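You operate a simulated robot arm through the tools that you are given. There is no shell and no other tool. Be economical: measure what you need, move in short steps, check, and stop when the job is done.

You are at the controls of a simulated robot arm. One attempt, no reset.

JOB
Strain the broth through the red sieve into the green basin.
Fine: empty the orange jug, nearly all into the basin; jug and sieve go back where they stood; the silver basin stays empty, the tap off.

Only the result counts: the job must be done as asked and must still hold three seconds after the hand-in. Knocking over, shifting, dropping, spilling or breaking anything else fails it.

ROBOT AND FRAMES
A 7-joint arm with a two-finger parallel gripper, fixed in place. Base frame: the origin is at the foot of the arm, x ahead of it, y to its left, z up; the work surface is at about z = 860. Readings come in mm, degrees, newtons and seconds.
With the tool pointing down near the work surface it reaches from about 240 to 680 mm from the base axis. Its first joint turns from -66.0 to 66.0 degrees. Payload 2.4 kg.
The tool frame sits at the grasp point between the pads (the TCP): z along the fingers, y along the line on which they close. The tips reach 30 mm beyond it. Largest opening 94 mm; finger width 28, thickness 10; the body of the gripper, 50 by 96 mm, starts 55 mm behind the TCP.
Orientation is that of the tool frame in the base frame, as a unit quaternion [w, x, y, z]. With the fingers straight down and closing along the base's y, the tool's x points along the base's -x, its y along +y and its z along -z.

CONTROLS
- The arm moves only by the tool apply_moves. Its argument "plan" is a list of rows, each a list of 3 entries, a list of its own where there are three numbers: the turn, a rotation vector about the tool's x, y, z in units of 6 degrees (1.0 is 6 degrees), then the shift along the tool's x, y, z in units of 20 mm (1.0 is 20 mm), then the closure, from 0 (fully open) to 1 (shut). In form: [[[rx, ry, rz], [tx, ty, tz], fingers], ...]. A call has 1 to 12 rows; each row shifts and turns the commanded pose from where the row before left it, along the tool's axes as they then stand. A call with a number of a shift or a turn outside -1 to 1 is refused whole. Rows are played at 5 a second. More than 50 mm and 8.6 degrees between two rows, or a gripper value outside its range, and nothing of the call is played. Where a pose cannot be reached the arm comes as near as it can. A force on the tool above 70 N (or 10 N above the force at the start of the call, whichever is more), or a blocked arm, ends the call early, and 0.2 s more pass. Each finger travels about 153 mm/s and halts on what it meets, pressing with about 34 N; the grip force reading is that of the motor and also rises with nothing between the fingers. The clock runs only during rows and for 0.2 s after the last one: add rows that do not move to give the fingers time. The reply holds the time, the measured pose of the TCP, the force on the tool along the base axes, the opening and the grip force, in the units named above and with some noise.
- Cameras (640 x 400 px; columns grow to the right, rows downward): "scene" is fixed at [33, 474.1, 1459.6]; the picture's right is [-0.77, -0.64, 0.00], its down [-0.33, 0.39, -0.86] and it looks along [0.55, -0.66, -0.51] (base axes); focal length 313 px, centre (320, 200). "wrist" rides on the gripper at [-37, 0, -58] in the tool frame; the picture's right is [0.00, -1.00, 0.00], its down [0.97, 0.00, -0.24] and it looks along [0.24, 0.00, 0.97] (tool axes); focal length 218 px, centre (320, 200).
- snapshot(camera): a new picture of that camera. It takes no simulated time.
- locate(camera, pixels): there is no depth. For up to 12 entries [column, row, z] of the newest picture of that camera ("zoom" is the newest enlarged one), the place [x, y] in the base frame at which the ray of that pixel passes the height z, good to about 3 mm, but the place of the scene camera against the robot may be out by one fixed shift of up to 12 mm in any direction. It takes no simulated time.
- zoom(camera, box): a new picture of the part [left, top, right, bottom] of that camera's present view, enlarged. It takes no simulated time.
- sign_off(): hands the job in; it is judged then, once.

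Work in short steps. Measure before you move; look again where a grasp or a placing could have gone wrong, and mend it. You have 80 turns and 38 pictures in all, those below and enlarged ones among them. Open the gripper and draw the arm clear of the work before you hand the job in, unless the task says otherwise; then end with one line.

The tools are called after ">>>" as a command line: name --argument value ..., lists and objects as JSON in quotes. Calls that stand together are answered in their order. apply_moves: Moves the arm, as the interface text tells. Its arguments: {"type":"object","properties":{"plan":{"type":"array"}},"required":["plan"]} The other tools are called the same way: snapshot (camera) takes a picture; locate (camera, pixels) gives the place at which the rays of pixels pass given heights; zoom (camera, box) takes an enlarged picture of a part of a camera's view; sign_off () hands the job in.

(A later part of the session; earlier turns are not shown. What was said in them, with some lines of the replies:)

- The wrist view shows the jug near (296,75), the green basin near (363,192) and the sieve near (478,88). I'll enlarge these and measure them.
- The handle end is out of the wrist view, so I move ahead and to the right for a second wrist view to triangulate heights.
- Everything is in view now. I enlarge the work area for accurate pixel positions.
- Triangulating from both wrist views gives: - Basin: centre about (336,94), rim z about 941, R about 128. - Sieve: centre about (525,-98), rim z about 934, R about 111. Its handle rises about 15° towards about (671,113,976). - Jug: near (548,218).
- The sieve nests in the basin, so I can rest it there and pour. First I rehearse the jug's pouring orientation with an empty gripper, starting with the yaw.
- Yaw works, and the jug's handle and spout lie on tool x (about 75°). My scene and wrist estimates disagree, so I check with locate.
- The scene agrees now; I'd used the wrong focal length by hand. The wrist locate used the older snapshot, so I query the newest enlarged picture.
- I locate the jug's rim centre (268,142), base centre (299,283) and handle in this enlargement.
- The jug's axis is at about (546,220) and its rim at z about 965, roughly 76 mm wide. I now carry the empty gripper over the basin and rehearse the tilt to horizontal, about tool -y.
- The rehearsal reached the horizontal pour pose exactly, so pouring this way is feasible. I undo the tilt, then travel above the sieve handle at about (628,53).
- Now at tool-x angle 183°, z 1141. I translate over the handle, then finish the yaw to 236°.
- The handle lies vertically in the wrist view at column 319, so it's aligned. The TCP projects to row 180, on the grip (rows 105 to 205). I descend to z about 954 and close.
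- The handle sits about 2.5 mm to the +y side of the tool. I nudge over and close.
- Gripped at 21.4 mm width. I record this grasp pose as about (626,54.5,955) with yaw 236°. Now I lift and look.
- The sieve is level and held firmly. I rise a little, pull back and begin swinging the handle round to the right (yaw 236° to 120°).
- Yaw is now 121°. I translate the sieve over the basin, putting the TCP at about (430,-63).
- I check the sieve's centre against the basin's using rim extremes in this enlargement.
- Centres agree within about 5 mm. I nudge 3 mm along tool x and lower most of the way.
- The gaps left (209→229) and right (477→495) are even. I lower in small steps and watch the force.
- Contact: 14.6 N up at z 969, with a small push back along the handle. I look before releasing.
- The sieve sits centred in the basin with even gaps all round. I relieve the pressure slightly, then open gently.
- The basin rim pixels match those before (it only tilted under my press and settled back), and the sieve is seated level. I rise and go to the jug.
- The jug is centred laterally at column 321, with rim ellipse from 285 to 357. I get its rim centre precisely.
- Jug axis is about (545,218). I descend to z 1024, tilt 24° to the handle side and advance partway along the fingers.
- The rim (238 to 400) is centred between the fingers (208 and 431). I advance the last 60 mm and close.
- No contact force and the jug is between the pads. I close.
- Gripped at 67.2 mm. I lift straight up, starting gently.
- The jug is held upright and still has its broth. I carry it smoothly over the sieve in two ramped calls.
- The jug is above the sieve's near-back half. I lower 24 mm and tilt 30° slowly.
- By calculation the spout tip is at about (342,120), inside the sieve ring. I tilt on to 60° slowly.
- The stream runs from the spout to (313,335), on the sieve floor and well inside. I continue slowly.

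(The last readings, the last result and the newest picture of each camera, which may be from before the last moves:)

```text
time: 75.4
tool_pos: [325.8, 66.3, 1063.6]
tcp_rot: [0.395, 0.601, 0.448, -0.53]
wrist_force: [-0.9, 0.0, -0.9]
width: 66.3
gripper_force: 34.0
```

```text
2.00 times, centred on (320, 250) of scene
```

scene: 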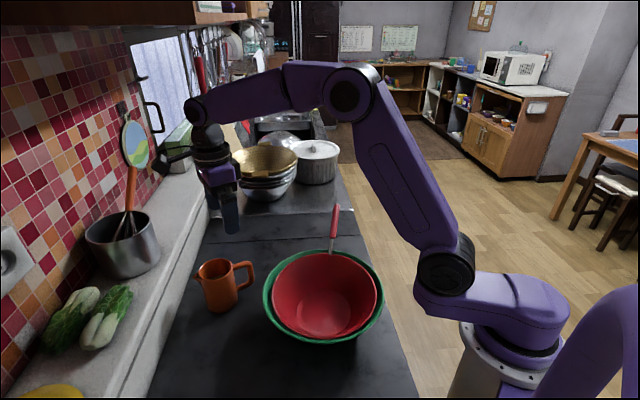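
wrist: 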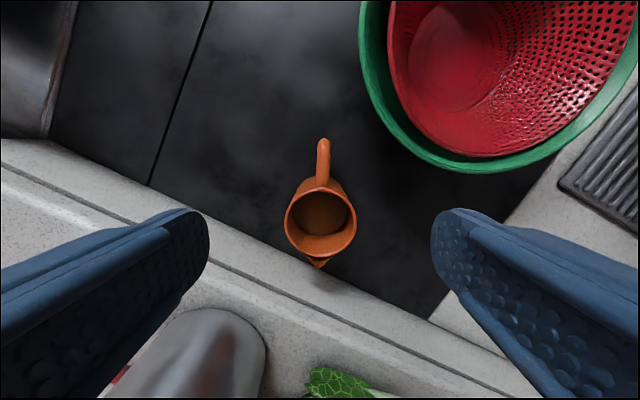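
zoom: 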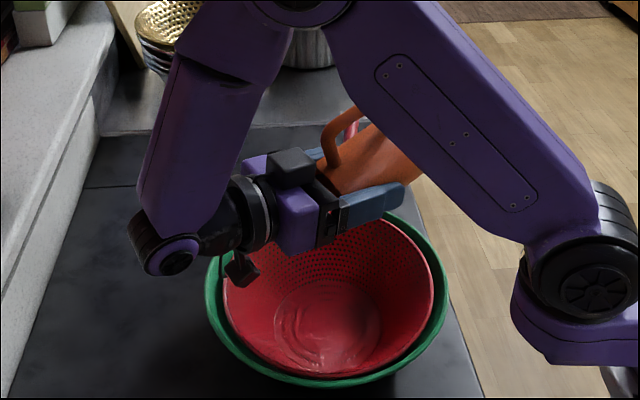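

The jug is at about 107° of tilt. I go on to about 128° and hold so it drains.

>>> apply_moves --plan '[[[0, -0.5, 0], [0, 0, 0], 1], [[0, -0.5, 0], [0, 0, 0], 1], [[0, -0.5, 0], [0, 0, 0], 1], [[0, -0.5, 0], [0, 0, 0], 1], [[0, -0.5, 0], [0, 0, 0], 1], [[0, -0.5, 0], [0, 0, 0], 1], [[0, -0.5, 0], [0, 0, 0], 1], [[0, 0, 0], [0, 0, 0], 1], [[0, 0, 0], [0, 0, 0], 1], [[0, 0, 0], [0, 0, 0], 1], [[0, 0, 0], [0, 0, 0], 1], [[0, 0, 0], [0, 0, 0], 1]]'

>>> apply_moves --plan '[[[0, 0, 0], [0, 0, 0], 1], [[0, 0, 0], [0, 0, 0], 1], [[0, 0, 0], [0, 0, 0], 1], [[0, 0, 0], [0, 0, 0], 1], [[0, 0, 0], [0, 0, 0], 1], [[0, 0, 0], [0, 0, 0], 1], [[0, 0, 0], [0, 0, 0], 1], [[0, 0, 0], [0, 0, 0], 1]]'

>>> snapshot --camera "scene"

```text
time: 78.0
tool_pos: [324.8, 65.2, 1063.6]
tcp_rot: [-0.47, -0.495, -0.368, 0.631]
wrist_force: [0.4, -0.4, -1.2]
width: 66.4
gripper_force: 34.3
```

```text
time: 79.8
tool_pos: [324.5, 65.9, 1062.7]
tcp_rot: [-0.47, -0.495, -0.369, 0.631]
wrist_force: [-0.5, 0.2, -1.9]
width: 66.3
gripper_force: 34.0
```

```text
7 pictures are left
```

scene: 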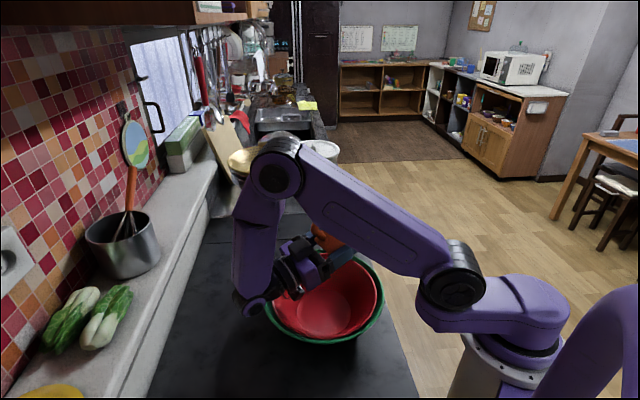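

Drained. I turn the jug upright, exactly reversing the 21.3 units.

>>> apply_moves --plan '[[[0, 0.8, 0], [0, 0, 0], 1], [[0, 0.9, 0], [0, 0, 0], 1], [[0, 0.9, 0], [0, 0, 0], 1], [[0, 0.9, 0], [0, 0, 0], 1], [[0, 0.9, 0], [0, 0, 0], 1], [[0, 0.9, 0], [0, 0, 0], 1], [[0, 0.9, 0], [0, 0, 0], 1], [[0, 0.9, 0], [0, 0, 0], 1], [[0, 0.9, 0], [0, 0, 0], 1], [[0, 0.9, 0], [0, 0, 0], 1], [[0, 0.9, 0], [0, 0, 0], 1], [[0, 0.9, 0], [0, 0, 0], 1]]'

>>> apply_moves --plan '[[[0, 0.9, 0], [0, 0, 0], 1], [[0, 0.9, 0], [0, 0, 0], 1], [[0, 0.9, 0], [0, 0, 0], 1], [[0, 0.9, 0], [0, 0, 0], 1], [[0, 0.9, 0], [0, 0, 0], 1], [[0, 0.9, 0], [0, 0, 0], 1], [[0, 0.9, 0], [0, 0, 0], 1], [[0, 0.9, 0], [0, 0, 0], 1], [[0, 0.9, 0], [0, 0, 0], 1], [[0, 0.9, 0], [0, 0, 0], 1], [[0, 0.9, 0], [0, 0, 0], 1], [[0, 0.7, 0], [0, 0, 0], 1]]'

>>> apply_moves --plan '[[[0, 0, 0], [0.163, 0, -0.366], 1], [[0, 0, 0], [0.163, 0, -0.366], 1], [[0, 0, 0], [0.163, 0, -0.366], 1], [[0, 0, 0], [0, 0, 0], 1]]'

```text
time: 82.4
tool_pos: [326.9, 65.8, 1062.2]
tcp_rot: [0.203, 0.754, 0.562, -0.271]
wrist_force: [0.5, 0.5, -0.8]
width: 66.1
gripper_force: 33.8
```

```text
time: 85.0
tool_pos: [326.0, 65.7, 1062.2]
tcp_rot: [-0.124, 0.784, 0.584, 0.167]
wrist_force: [0.5, -0.6, 0.2]
width: 66.4
gripper_force: 34.4
```

```text
time: 86.0
tool_pos: [325.8, 65.9, 1086.2]
tcp_rot: [-0.124, 0.784, 0.585, 0.166]
wrist_force: [0.7, 0.5, -0.9]
width: 66.2
gripper_force: 33.3
```

Upright again at (326,66,1086). I reverse the carry to above the jug's original spot.

>>> apply_moves --plan '[[[0, 0, 0], [0.146, 0.128, 0.065], 1], [[0, 0, 0], [0.292, 0.256, 0.13], 1], [[0, 0, 0], [0.486, 0.426, 0.2165], 1], [[0, 0, 0], [0.486, 0.426, 0.2165], 1], [[0, 0, 0], [0.486, 0.426, 0.2165], 1], [[0, 0, 0], [0.486, 0.426, 0.2165], 1], [[0, 0, 0], [0.486, 0.426, 0.2165], 1], [[0, 0, 0], [0.486, 0.426, 0.2165], 1], [[0, 0, 0], [0.486, 0.426, 0.2165], 1], [[0, 0, 0], [0.486, 0.426, 0.2165], 1], [[0, 0, 0], [0.292, 0.256, 0.13], 1], [[0, 0, 0], [0.146, 0.128, 0.065], 1]]'

>>> apply_moves --plan '[[[0, 0, 0], [0.146, 0.128, 0.065], 1], [[0, 0, 0], [0.292, 0.256, 0.13], 1], [[0, 0, 0], [0.486, 0.426, 0.2165], 1], [[0, 0, 0], [0.486, 0.426, 0.2165], 1], [[0, 0, 0], [0.486, 0.426, 0.2165], 1], [[0, 0, 0], [0.486, 0.426, 0.2165], 1], [[0, 0, 0], [0.486, 0.426, 0.2165], 1], [[0, 0, 0], [0.486, 0.426, 0.2165], 1], [[0, 0, 0], [0.486, 0.426, 0.2165], 1], [[0, 0, 0], [0.486, 0.426, 0.2165], 1], [[0, 0, 0], [0.292, 0.256, 0.13], 1], [[0, 0, 0], [0.146, 0.128, 0.065], 1]]'

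>>> apply_moves --plan '[[[0, 0, 0], [-0.3, 0, 0.69], 1], [[0, 0, 0], [-0.3, 0, 0.69], 1], [[0, 0, 0], [-0.3, 0, 0.69], 1], [[0, 0, 0], [-0.3, 0, 0.69], 1], [[0, 0, 0], [-0.3, 0, 0.69], 1], [[0, 0, 0], [-0.3, 0, 0.69], 1], [[0, 0, 0], [-0.3, 0, 0.69], 1], [[0, 0, 0], [-0.3, 0, 0.69], 1], [[0, 0, 0], [-0.22, 0, 0.5], 1], [[0, 0, 0], [0, 0, 0], 1]]'

>>> zoom --camera "scene" --box '[180, 200, 400, 340]'

```text
time: 88.6
tool_pos: [435.8, 141.9, 1088.9]
tcp_rot: [-0.124, 0.784, 0.585, 0.166]
wrist_force: [-0.1, -0.3, -2.0]
width: 66.2
gripper_force: 34.0
```

```text
time: 91.2
tool_pos: [545.9, 218.2, 1086.1]
tcp_rot: [-0.124, 0.783, 0.586, 0.167]
wrist_force: [-0.3, -0.4, -0.7]
width: 66.2
gripper_force: 33.8
```

```text
time: 93.4
tool_pos: [544.9, 219.6, 955.1]
tcp_rot: [-0.125, 0.784, 0.585, 0.167]
wrist_force: [1.0, -0.1, -0.2]
width: 66.1
gripper_force: 33.9
```

```text
2.86 times, centred on (290, 270) of scene
```

zoom: 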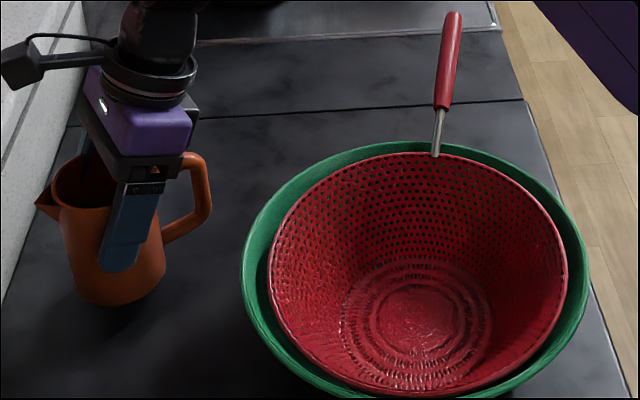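

The jug hangs about 20 mm above its spot. I lower the remainder in small steps and read the force.

>>> apply_moves --plan '[[[0, 0, 0], [-0.081, 0, 0.183], 1], [[0, 0, 0], [-0.081, 0, 0.183], 1], [[0, 0, 0], [-0.081, 0, 0.183], 1], [[0, 0, 0], [-0.061, 0, 0.137], 1], [[0, 0, 0], [0, 0, 0], 1]]'

>>> apply_moves --plan '[[[0, 0, 0], [-0.04, 0, 0.09], 1], [[0, 0, 0], [0, 0, 0], 1]]'

```text
time: 94.6
tool_pos: [546.6, 220.4, 941.3]
tcp_rot: [-0.124, 0.784, 0.585, 0.167]
wrist_force: [-0.4, -0.1, -1.0]
width: 66.4
gripper_force: 33.9
```

```text
time: 95.2
tool_pos: [545.4, 220.1, 940.5]
tcp_rot: [-0.124, 0.784, 0.585, 0.167]
wrist_force: [1.6, -0.5, -0.5]
width: 66.3
gripper_force: 33.7
```

No contact yet; about 4 mm are left. I go on in 1–2 mm steps.

>>> apply_moves --plan '[[[0, 0, 0], [-0.03, 0, 0.068], 1], [[0, 0, 0], [0, 0, 0], 1]]'

>>> apply_moves --plan '[[[0, 0, 0], [-0.03, 0, 0.068], 1], [[0, 0, 0], [0, 0, 0], 1]]'

```text
time: 95.8
tool_pos: [546.1, 219.0, 939.0]
tcp_rot: [-0.123, 0.785, 0.584, 0.167]
wrist_force: [-0.1, -0.1, -1.7]
width: 66.2
gripper_force: 34.3
```

```text
time: 96.4
tool_pos: [545.5, 219.1, 936.6]
tcp_rot: [-0.125, 0.784, 0.585, 0.166]
wrist_force: [0.7, 0.8, -0.7]
width: 66.3
gripper_force: 34.0
```

>>> apply_moves --plan '[[[0, 0, 0], [-0.02, 0, 0.046], 1], [[0, 0, 0], [0, 0, 0], 1]]'

>>> apply_moves --plan '[[[0, 0, 0], [-0.02, 0, 0.046], 1], [[0, 0, 0], [0, 0, 0], 1]]'

```text
time: 97.0
tool_pos: [546.0, 218.7, 936.5]
tcp_rot: [-0.125, 0.784, 0.585, 0.167]
wrist_force: [-0.3, -0.2, 0.8]
width: 66.1
gripper_force: 33.8
```

```text
time: 97.6
tool_pos: [546.6, 218.9, 935.7]
tcp_rot: [-0.123, 0.785, 0.584, 0.169]
wrist_force: [-6.6, -4.6, 19.8]
width: 66.1
gripper_force: 33.7
```

Contact at 19.8 N: the jug is on the worktop. I relieve 0.6 mm, then open gently.

>>> apply_moves --plan '[[[0, 0, 0], [0.012, 0, -0.027], 1], [[0, 0, 0], [0, 0, 0], 0.27], [[0, 0, 0], [0, 0, 0], 0.2], [[0, 0, 0], [0, 0, 0], 0.1], [[0, 0, 0], [0, 0, 0], 0], [[0, 0, 0], [0, 0, 0], 0]]'

>>> apply_moves --plan '[[[0, 0, 0], [0, 0, -0.4], 0], [[0, 0, 0], [0, 0, -0.7], 0], [[0, 0, 0], [0, 0, -1], 0], [[0, 0, 0], [0, 0, -1], 0], [[0, 0, 0], [0, 0, -1], 0], [[0, 0, 0], [0, 0, -1], 0], [[0, -1, 0], [0, 0, -0.5], 0], [[0, -1, 0], [0, 0, -1], 0], [[0, -1, 0], [0, 0, -1], 0], [[0, -1, 0], [0, 0, -1], 0], [[0, 0, 0], [0, 0, 0], 0]]'

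>>> snapshot --camera "scene"

```text
time: 99.0
tool_pos: [545.2, 219.0, 935.0]
tcp_rot: [-0.125, 0.783, 0.585, 0.168]
wrist_force: [-0.6, 1.3, -1.7]
width: 94.1
gripper_force: 0.0
```

```text
time: 101.4
tool_pos: [531.9, 163.4, 1096.4]
tcp_rot: [0.0, 0.802, 0.597, -0.001]
wrist_force: [0.5, 0.2, 0.1]
width: 94.0
gripper_force: 0.0
```

```text
5 pictures are left
```

scene: 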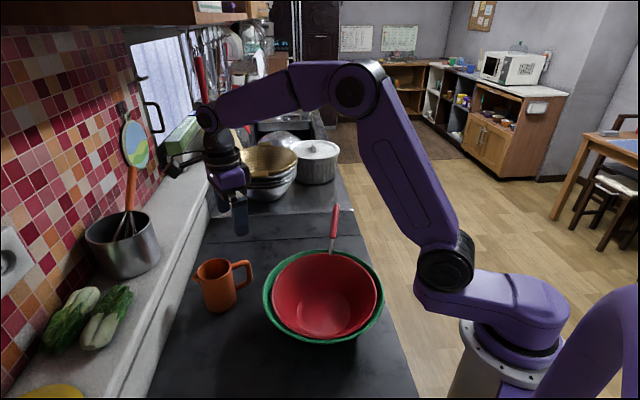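

The jug stands and the sieve is unchanged. I compare the jug with the identical enlargement from before.

>>> zoom --camera "scene" --box '[180, 235, 276, 331]'

```text
4.17 times, centred on (228, 283) of scene
```

zoom: 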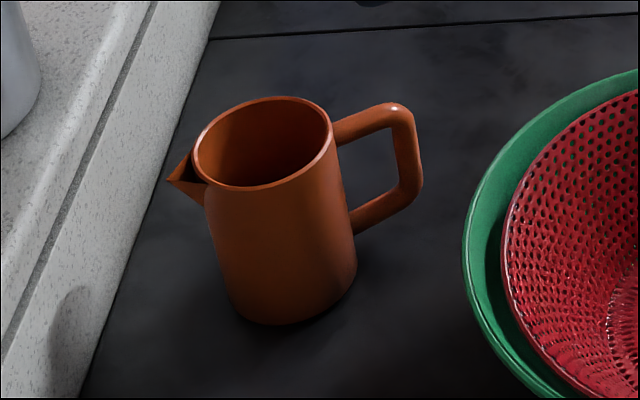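

The jug is back within about 3 mm and is empty. I return to the sieve handle with yaw 121° and TCP about (428,-60).

>>> apply_moves --plan '[[[0, 0, -1], [0, 0, 0], 0], [[0, 0, -1], [0, 0, 0], 0], [[0, 0, -1], [0, 0, 0], 0], [[0, 0, -1], [0, 0, 0], 0], [[0, 0, -1], [0, 0, 0], 0], [[0, 0, -1], [0, 0, 0], 0], [[0, 0, -1], [0, 0, 0], 0], [[0, 0, -0.9], [0, 0, 0], 0], [[0, 0, 0], [0, 0, 0], 0]]'

>>> apply_moves --plan '[[[0, 0, 0], [-0.63, -0.928, 0], 0], [[0, 0, 0], [-0.63, -0.928, 0], 0], [[0, 0, 0], [-0.63, -0.928, 0], 0], [[0, 0, 0], [-0.63, -0.928, 0], 0], [[0, 0, 0], [-0.63, -0.928, 0], 0], [[0, 0, 0], [-0.63, -0.928, 0], 0], [[0, 0, 0], [-0.63, -0.928, 0], 0], [[0, 0, 0], [-0.63, -0.928, 0], 0], [[0, 0, 0], [-0.63, -0.928, 0], 0], [[0, 0, 0], [-0.63, -0.928, 0], 0], [[0, 0, 0], [-0.63, -0.928, 0], 0], [[0, 0, 0], [0, 0, 0], 0]]'

>>> snapshot --camera "wrist"

```text
time: 103.4
tool_pos: [529.0, 163.8, 1095.4]
tcp_rot: [0.0, 0.493, 0.87, 0.001]
wrist_force: [0.1, 1.3, -0.1]
width: 93.9
gripper_force: 0.0
```

```text
time: 106.0
tool_pos: [423.8, -62.4, 1094.1]
tcp_rot: [-0.001, 0.494, 0.869, -0.001]
wrist_force: [0.0, -0.3, 0.1]
width: 93.9
gripper_force: 0.1
```

```text
3 pictures are left
```

wrist: 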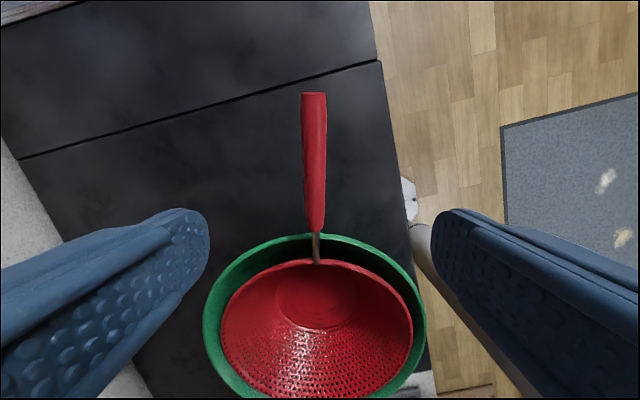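

The handle is about 4 mm to +tool y, matching the recorded grasp pose. I correct by 0.21 units, descend to z 968 and close.

>>> apply_moves --plan '[[[0, 0, 0], [0, 0.21, 0.9], 0], [[0, 0, 0], [0, 0, 0.9], 0], [[0, 0, 0], [0, 0, 0.9], 0], [[0, 0, 0], [0, 0, 0.9], 0], [[0, 0, 0], [0, 0, 0.9], 0], [[0, 0, 0], [0, 0, 0.9], 0], [[0, 0, 0], [0, 0, 0.9], 0], [[0, 0, 0], [0, 0, 0], 0]]'

>>> apply_moves --plan '[[[0, 0, 0], [0, 0, 0], 0.4], [[0, 0, 0], [0, 0, 0], 0.65], [[0, 0, 0], [0, 0, 0], 1], [[0, 0, 0], [0, 0, 0], 1], [[0, 0, 0], [0, 0, 0], 1]]'

```text
time: 107.8
tool_pos: [428.2, -56.7, 967.7]
tcp_rot: [0.0, 0.494, 0.869, 0.0]
wrist_force: [-0.5, 0.3, -0.1]
width: 94.0
gripper_force: 0.1
```

```text
time: 109.0
tool_pos: [429.2, -57.0, 968.6]
tcp_rot: [0.0, 0.493, 0.87, 0.0]
wrist_force: [0.3, -1.7, -0.5]
width: 21.3
gripper_force: 33.9
```

Gripped at 21.3 mm. I lift slowly and straight up, and let it drip over the basin.

>>> apply_moves --plan '[[[0, 0, 0], [0, 0, -0.2], 1], [[0, 0, 0], [0, 0, -0.3], 1], [[0, 0, 0], [0, 0, -0.4], 1], [[0, 0, 0], [0, 0, -0.5], 1], [[0, 0, 0], [0, 0, -0.5], 1], [[0, 0, 0], [0, 0, -0.5], 1], [[0, 0, 0], [0, 0, -0.6], 1], [[0, 0, 0], [0, 0, -0.6], 1], [[0, 0, 0], [0, 0, -0.6], 1], [[0, 0, 0], [0, 0, -0.4], 1], [[0, 0, 0], [0, 0, 0], 1], [[0, 0, 0], [0, 0, 0], 1]]'

>>> apply_moves --plan '[[[0, 0, 0], [0, 0, 0], 1], [[0, 0, 0], [0, 0, 0], 1], [[0, 0, 0], [0, 0, 0], 1], [[0, 0, 0], [0, 0, 0], 1], [[0, 0, 0], [0, 0, 0], 1], [[0, 0, 0], [0, 0, 0], 1], [[0, 0, 0], [0, 0, -0.7], 1], [[0, 0, 0], [0, 0, -0.7], 1], [[0, 0, 0], [0, 0, -0.7], 1], [[0, 0, 0], [0, 0, -0.7], 1], [[0, 0, 0], [0, 0, 0], 1], [[0, 0, 0], [0, 0, 0], 1]]'

>>> snapshot --camera "scene"

```text
time: 111.6
tool_pos: [428.8, -57.6, 1061.3]
tcp_rot: [0.001, 0.494, 0.87, 0.0]
wrist_force: [0.1, 0.1, -0.6]
width: 21.4
gripper_force: 33.9
```

```text
time: 114.2
tool_pos: [429.3, -58.2, 1116.3]
tcp_rot: [0.0, 0.494, 0.869, 0.0]
wrist_force: [-0.4, -0.2, -0.7]
width: 21.6
gripper_force: 33.9
```

```text
2 pictures are left
```

scene: 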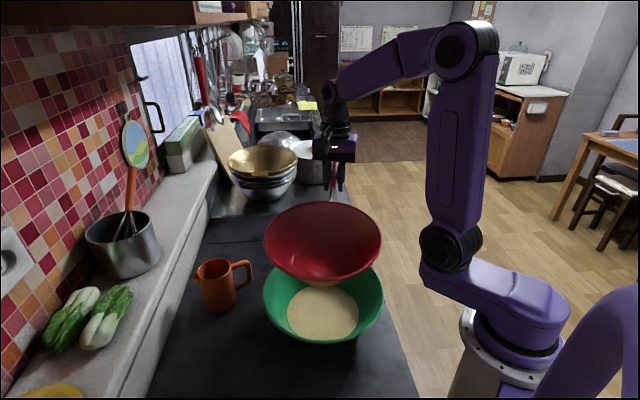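

The broth is in the basin and the sieve lifted cleanly. I carry the sieve back along the reversed path.

>>> apply_moves --plan '[[[0, 0, 0], [-0.129, 0.885, 0], 1], [[0, 0, 0], [-0.129, 0.885, 0], 1], [[0, 0, 0], [-0.129, 0.885, 0], 1], [[0, 0, 0], [-0.129, 0.885, 0], 1], [[0, 0, 0], [-0.129, 0.885, 0], 1], [[0, 0, 0], [-0.129, 0.885, 0], 1], [[0, 0, 0], [-0.129, 0.885, 0], 1], [[0, 0, 0], [-0.129, 0.885, 0], 1], [[0, 0, 0], [0, 0, 0], 1]]'

>>> apply_moves --plan '[[[0, 0, -0.8], [0, 0, 0], 1], [[0, 0, -0.8], [0, 0, 0], 1], [[0, 0, -0.8], [0, 0, 0], 1], [[0, 0, -0.8], [0, 0, 0], 1], [[0, 0, -0.8], [0, 0, 0], 1], [[0, 0, -0.8], [0, 0, 0], 1], [[0, 0, -0.8], [0, 0, 0], 1], [[0, 0, -0.8], [0, 0, 0], 1], [[0, 0, -0.8], [0, 0, 0], 1], [[0, 0, -0.8], [0, 0, 0], 1], [[0, 0, -0.8], [0, 0, 0], 1], [[0, 0, -0.8], [0, 0, 0], 1]]'

>>> apply_moves --plan '[[[0, 0, -0.8], [0, 0, 0], 1], [[0, 0, -0.8], [0, 0, 0], 1], [[0, 0, -0.8], [0, 0, 0], 1], [[0, 0, -0.8], [0, 0, 0], 1], [[0, 0, -0.8], [0, 0, 0], 1], [[0, 0, -0.8], [0, 0, 0], 1], [[0, 0, -0.8], [0, 0, 0], 1], [[0, 0, -0.8], [0, 0, 0], 1], [[0, 0, -0.8], [0, 0, 0], 1], [[0, 0, -0.8], [0, 0, 0], 1], [[0, 0, -0.8], [0, 0, 0], 1], [[0, 0, -0.8], [0, 0, 0], 1]]'

>>> apply_moves --plan '[[[0, 0, 0], [-0.7, -0.18, 0], 1], [[0, 0, 0], [-0.7, -0.18, 0], 1], [[0, 0, 0], [-0.7, -0.18, 0], 1], [[0, 0, 0], [-0.7, -0.18, 0], 1], [[0, 0, 0], [-0.7, -0.18, 0], 1], [[0, 0, 0], [-0.5, -0.18, 0], 1], [[0, 0, 0], [0, 0, 0], 1]]'

```text
time: 116.2
tool_pos: [560.3, -2.6, 1117.6]
tcp_rot: [0.001, 0.494, 0.869, 0.0]
wrist_force: [-0.2, -0.5, -1.6]
width: 21.4
gripper_force: 34.0
```

```text
time: 118.8
tool_pos: [560.9, -3.1, 1117.3]
tcp_rot: [0.0, 0.013, 1.0, 0.0]
wrist_force: [0.5, 0.3, -1.2]
width: 21.3
gripper_force: 34.1
```

```text
time: 121.4
tool_pos: [559.3, -3.4, 1118.6]
tcp_rot: [0.001, -0.471, 0.882, 0.001]
wrist_force: [-0.1, 0.2, -0.9]
width: 21.0
gripper_force: 34.3
```

```text
time: 123.0
tool_pos: [624.2, 50.5, 1117.8]
tcp_rot: [0.0, -0.469, 0.883, 0.0]
wrist_force: [0.0, -0.4, -1.5]
width: 21.6
gripper_force: 33.7
```

At (624,50.5), the target is (623.7,52). I trim slightly and lower to about 20 mm above the surface.

>>> apply_moves --plan '[[[0, 0, 0], [-0.05, 0.06, 0.5], 1], [[0, 0, 0], [0, 0, 0.8], 1], [[0, 0, 0], [0, 0, 0.8], 1], [[0, 0, 0], [0, 0, 0.8], 1], [[0, 0, 0], [0, 0, 0.8], 1], [[0, 0, 0], [0, 0, 0.8], 1], [[0, 0, 0], [0, 0, 0.8], 1], [[0, 0, 0], [0, 0, 0.8], 1], [[0, 0, 0], [0, 0, 0.6], 1], [[0, 0, 0], [0, 0, 0.4], 1], [[0, 0, 0], [0, 0, 0], 1]]'

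>>> apply_moves --plan '[[[0, 0, 0], [0, 0, 0.25], 1], [[0, 0, 0], [0, 0, 0.25], 1], [[0, 0, 0], [0, 0, 0], 1]]'

>>> apply_moves --plan '[[[0, 0, 0], [0, 0, 0.1], 1], [[0, 0, 0], [0, 0, 0], 1]]'

```text
time: 125.4
tool_pos: [622.0, 52.4, 975.8]
tcp_rot: [0.0, -0.47, 0.883, 0.001]
wrist_force: [0.5, -0.1, -1.1]
width: 21.7
gripper_force: 34.4
```

```text
time: 126.2
tool_pos: [622.6, 52.8, 963.3]
tcp_rot: [0.0, -0.47, 0.883, -0.001]
wrist_force: [1.5, 2.6, 5.0]
width: 21.7
gripper_force: 33.9
```

```text
time: 126.8
tool_pos: [622.3, 54.1, 962.7]
tcp_rot: [-0.001, -0.469, 0.883, 0.0]
wrist_force: [1.4, 1.0, 2.8]
width: 21.3
gripper_force: 34.3
```

Light contact (about 3 to 5 N): the far edge of the sieve is touching. I lower a bit further in 2 mm steps.

>>> apply_moves --plan '[[[0, 0, 0], [0, 0, 0.1], 1], [[0, 0, 0], [0, 0, 0], 1]]'

>>> apply_moves --plan '[[[0, 0, 0], [0, 0, 0.1], 1], [[0, 0, 0], [0, 0, 0], 1]]'

>>> zoom --camera "scene" --box '[190, 150, 370, 262]'

```text
time: 127.4
tool_pos: [622.1, 52.3, 961.6]
tcp_rot: [0.001, -0.47, 0.883, 0.001]
wrist_force: [0.6, 1.6, 2.4]
width: 21.4
gripper_force: 33.7
```

```text
time: 128.0
tool_pos: [621.6, 51.6, 958.7]
tcp_rot: [0.0, -0.47, 0.883, 0.0]
wrist_force: [0.5, 1.4, 3.1]
width: 21.2
gripper_force: 34.4
```

```text
3.56 times, centred on (280, 206) of scene
```

zoom: 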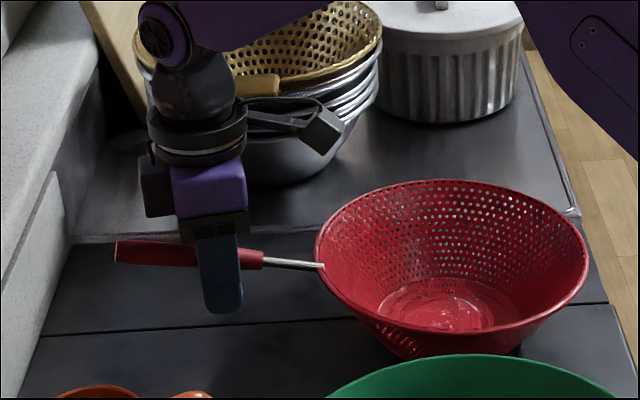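

Compared with the original enlargement, the sieve is about 7 px right, i.e. about 5 mm along tool +x, and a few mm high. I lift slightly, shift -0.24 along tool x, and lower towards z 955.

>>> apply_moves --plan '[[[0, 0, 0], [0, 0, -0.3], 1], [[0, 0, 0], [-0.24, 0, 0], 1], [[0, 0, 0], [0, 0, 0.2], 1], [[0, 0, 0], [0, 0, 0.2], 1], [[0, 0, 0], [0, 0, 0], 1]]'

>>> apply_moves --plan '[[[0, 0, 0], [0, 0, 0.1], 1], [[0, 0, 0], [0, 0, 0], 1]]'

```text
time: 129.2
tool_pos: [625.3, 57.1, 956.7]
tcp_rot: [0.0, -0.47, 0.883, 0.0]
wrist_force: [0.4, 0.8, 4.3]
width: 21.4
gripper_force: 34.1
```

```text
time: 129.8
tool_pos: [624.4, 55.9, 955.8]
tcp_rot: [0.0, -0.47, 0.883, 0.001]
wrist_force: [0.8, 1.1, 3.1]
width: 21.5
gripper_force: 33.7
```

The steady 3 to 4 N suggests the handle is still pivoting in the grip. I lower a little more to find the flat seat.

>>> apply_moves --plan '[[[0, 0, 0], [0, 0, 0.08], 1], [[0, 0, 0], [0, 0, 0], 1]]'

>>> apply_moves --plan '[[[0, 0, 0], [0, 0, 0.08], 1], [[0, 0, 0], [0, 0, 0], 1]]'

>>> apply_moves --plan '[[[0, 0, 0], [0, 0, 0.08], 1], [[0, 0, 0], [0, 0, 0], 1]]'

```text
time: 130.4
tool_pos: [625.7, 55.9, 951.5]
tcp_rot: [0.0, -0.47, 0.883, 0.001]
wrist_force: [0.6, 0.0, 2.6]
width: 21.5
gripper_force: 34.2
```

```text
time: 131.0
tool_pos: [626.7, 57.1, 952.1]
tcp_rot: [-0.001, -0.471, 0.882, 0.0]
wrist_force: [0.4, 1.1, 3.5]
width: 21.5
gripper_force: 34.0
```

```text
time: 131.6
tool_pos: [625.9, 58.8, 950.8]
tcp_rot: [0.0, -0.469, 0.883, 0.0]
wrist_force: [1.4, 1.4, 2.6]
width: 21.4
gripper_force: 34.2
```

Still pivoting lightly. I keep lowering by 2 mm per step.

>>> apply_moves --plan '[[[0, 0, 0], [0, 0, 0.1], 1], [[0, 0, 0], [0, 0, 0], 1]]'

>>> apply_moves --plan '[[[0, 0, 0], [0, 0, 0.1], 1], [[0, 0, 0], [0, 0, 0], 1]]'

```text
time: 132.2
tool_pos: [624.4, 57.4, 948.1]
tcp_rot: [0.0, -0.469, 0.883, 0.0]
wrist_force: [1.2, 1.1, 4.2]
width: 21.4
gripper_force: 34.2
```

```text
time: 132.8
tool_pos: [626.8, 56.8, 947.2]
tcp_rot: [0.001, -0.469, 0.883, 0.0]
wrist_force: [0.6, 4.0, 9.9]
width: 21.5
gripper_force: 34.5
```

The force rose to 9.9 N, so the sieve is seated flat. I relieve slightly, open gently, and rise clear.

>>> apply_moves --plan '[[[0, 0, 0], [0, 0, -0.04], 1], [[0, 0, 0], [0, 0, 0], 0.75], [[0, 0, 0], [0, 0, 0], 0.6], [[0, 0, 0], [0, 0, 0], 0.3], [[0, 0, 0], [0, 0, 0], 0], [[0, 0, 0], [0, 0, 0], 0]]'

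>>> apply_moves --plan '[[[0, 0, 0], [0, 0, -0.5], 0], [[0, 0, 0], [0, 0, -1], 0], [[0, 0, 0], [0, 0, -1], 0], [[0, 0, 0], [0, 0, -1], 0], [[0, 0, 0], [0, 0, -1], 0], [[0, 0, 0], [0, 0, -1], 0], [[0, 0, 0], [0, 0, -1], 0], [[0, 0, 0], [0, 0, -1], 0], [[0, 0, 0], [0, 0, -1], 0], [[0, 0, 0], [0, 0, -1], 0], [[0, 0, 0], [0, 0, 0], 0]]'

>>> zoom --camera "scene" --box '[190, 150, 370, 262]'

```text
time: 134.2
tool_pos: [625.4, 55.9, 948.8]
tcp_rot: [0.0, -0.47, 0.883, -0.001]
wrist_force: [0.3, -0.5, 0.5]
width: 94.1
gripper_force: 0.1
```

```text
time: 136.6
tool_pos: [627.4, 58.1, 1140.0]
tcp_rot: [0.0, -0.47, 0.883, -0.001]
wrist_force: [-0.6, 0.3, 0.8]
width: 94.2
gripper_force: 0.1
```

```text
3.56 times, centred on (280, 206) of scene
```

zoom: 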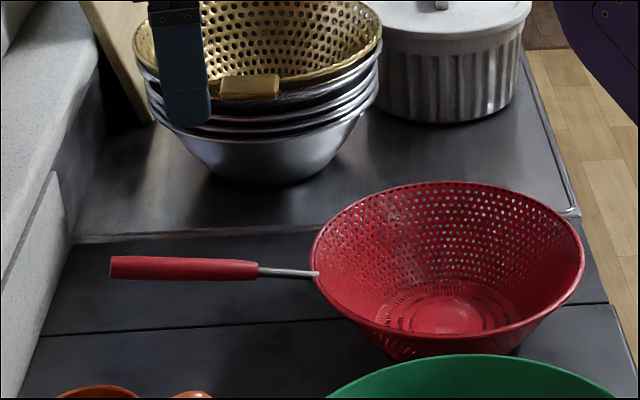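

The sieve matches its original pixels within about 2 px enlarged (handle end (110,265) against (108,265)). I draw the arm clear and hand in.

>>> apply_moves --plan '[[[0, 0, 0], [0.5, 0, -1], 0], [[0, 0, 0], [0.5, 0, -1], 0], [[0, 0, 0], [0.5, 0, -1], 0], [[0, 0, 0], [0.5, 0, -1], 0], [[0, 0, 0], [0.5, 0, -1], 0], [[0, 0, 0], [0.5, 0, -1], 0], [[0, 0, 0], [0, 0, 0], 0]]'

>>> sign_off

```text
time: 138.2
tool_pos: [588.4, 11.4, 1245.8]
tcp_rot: [0.0, -0.47, 0.882, 0.001]
wrist_force: [1.0, 0.0, -0.8]
width: 94.1
gripper_force: 0.0
out of reach, approached as far as the arm can: row 6
```

```text
The job is handed in.
```

I strained the broth through the red sieve into the green basin and handed the job in. The jug is empty and about 3 mm from where it stood; the sieve is within a millimetre or two. I never touched the tap or the silver basin.
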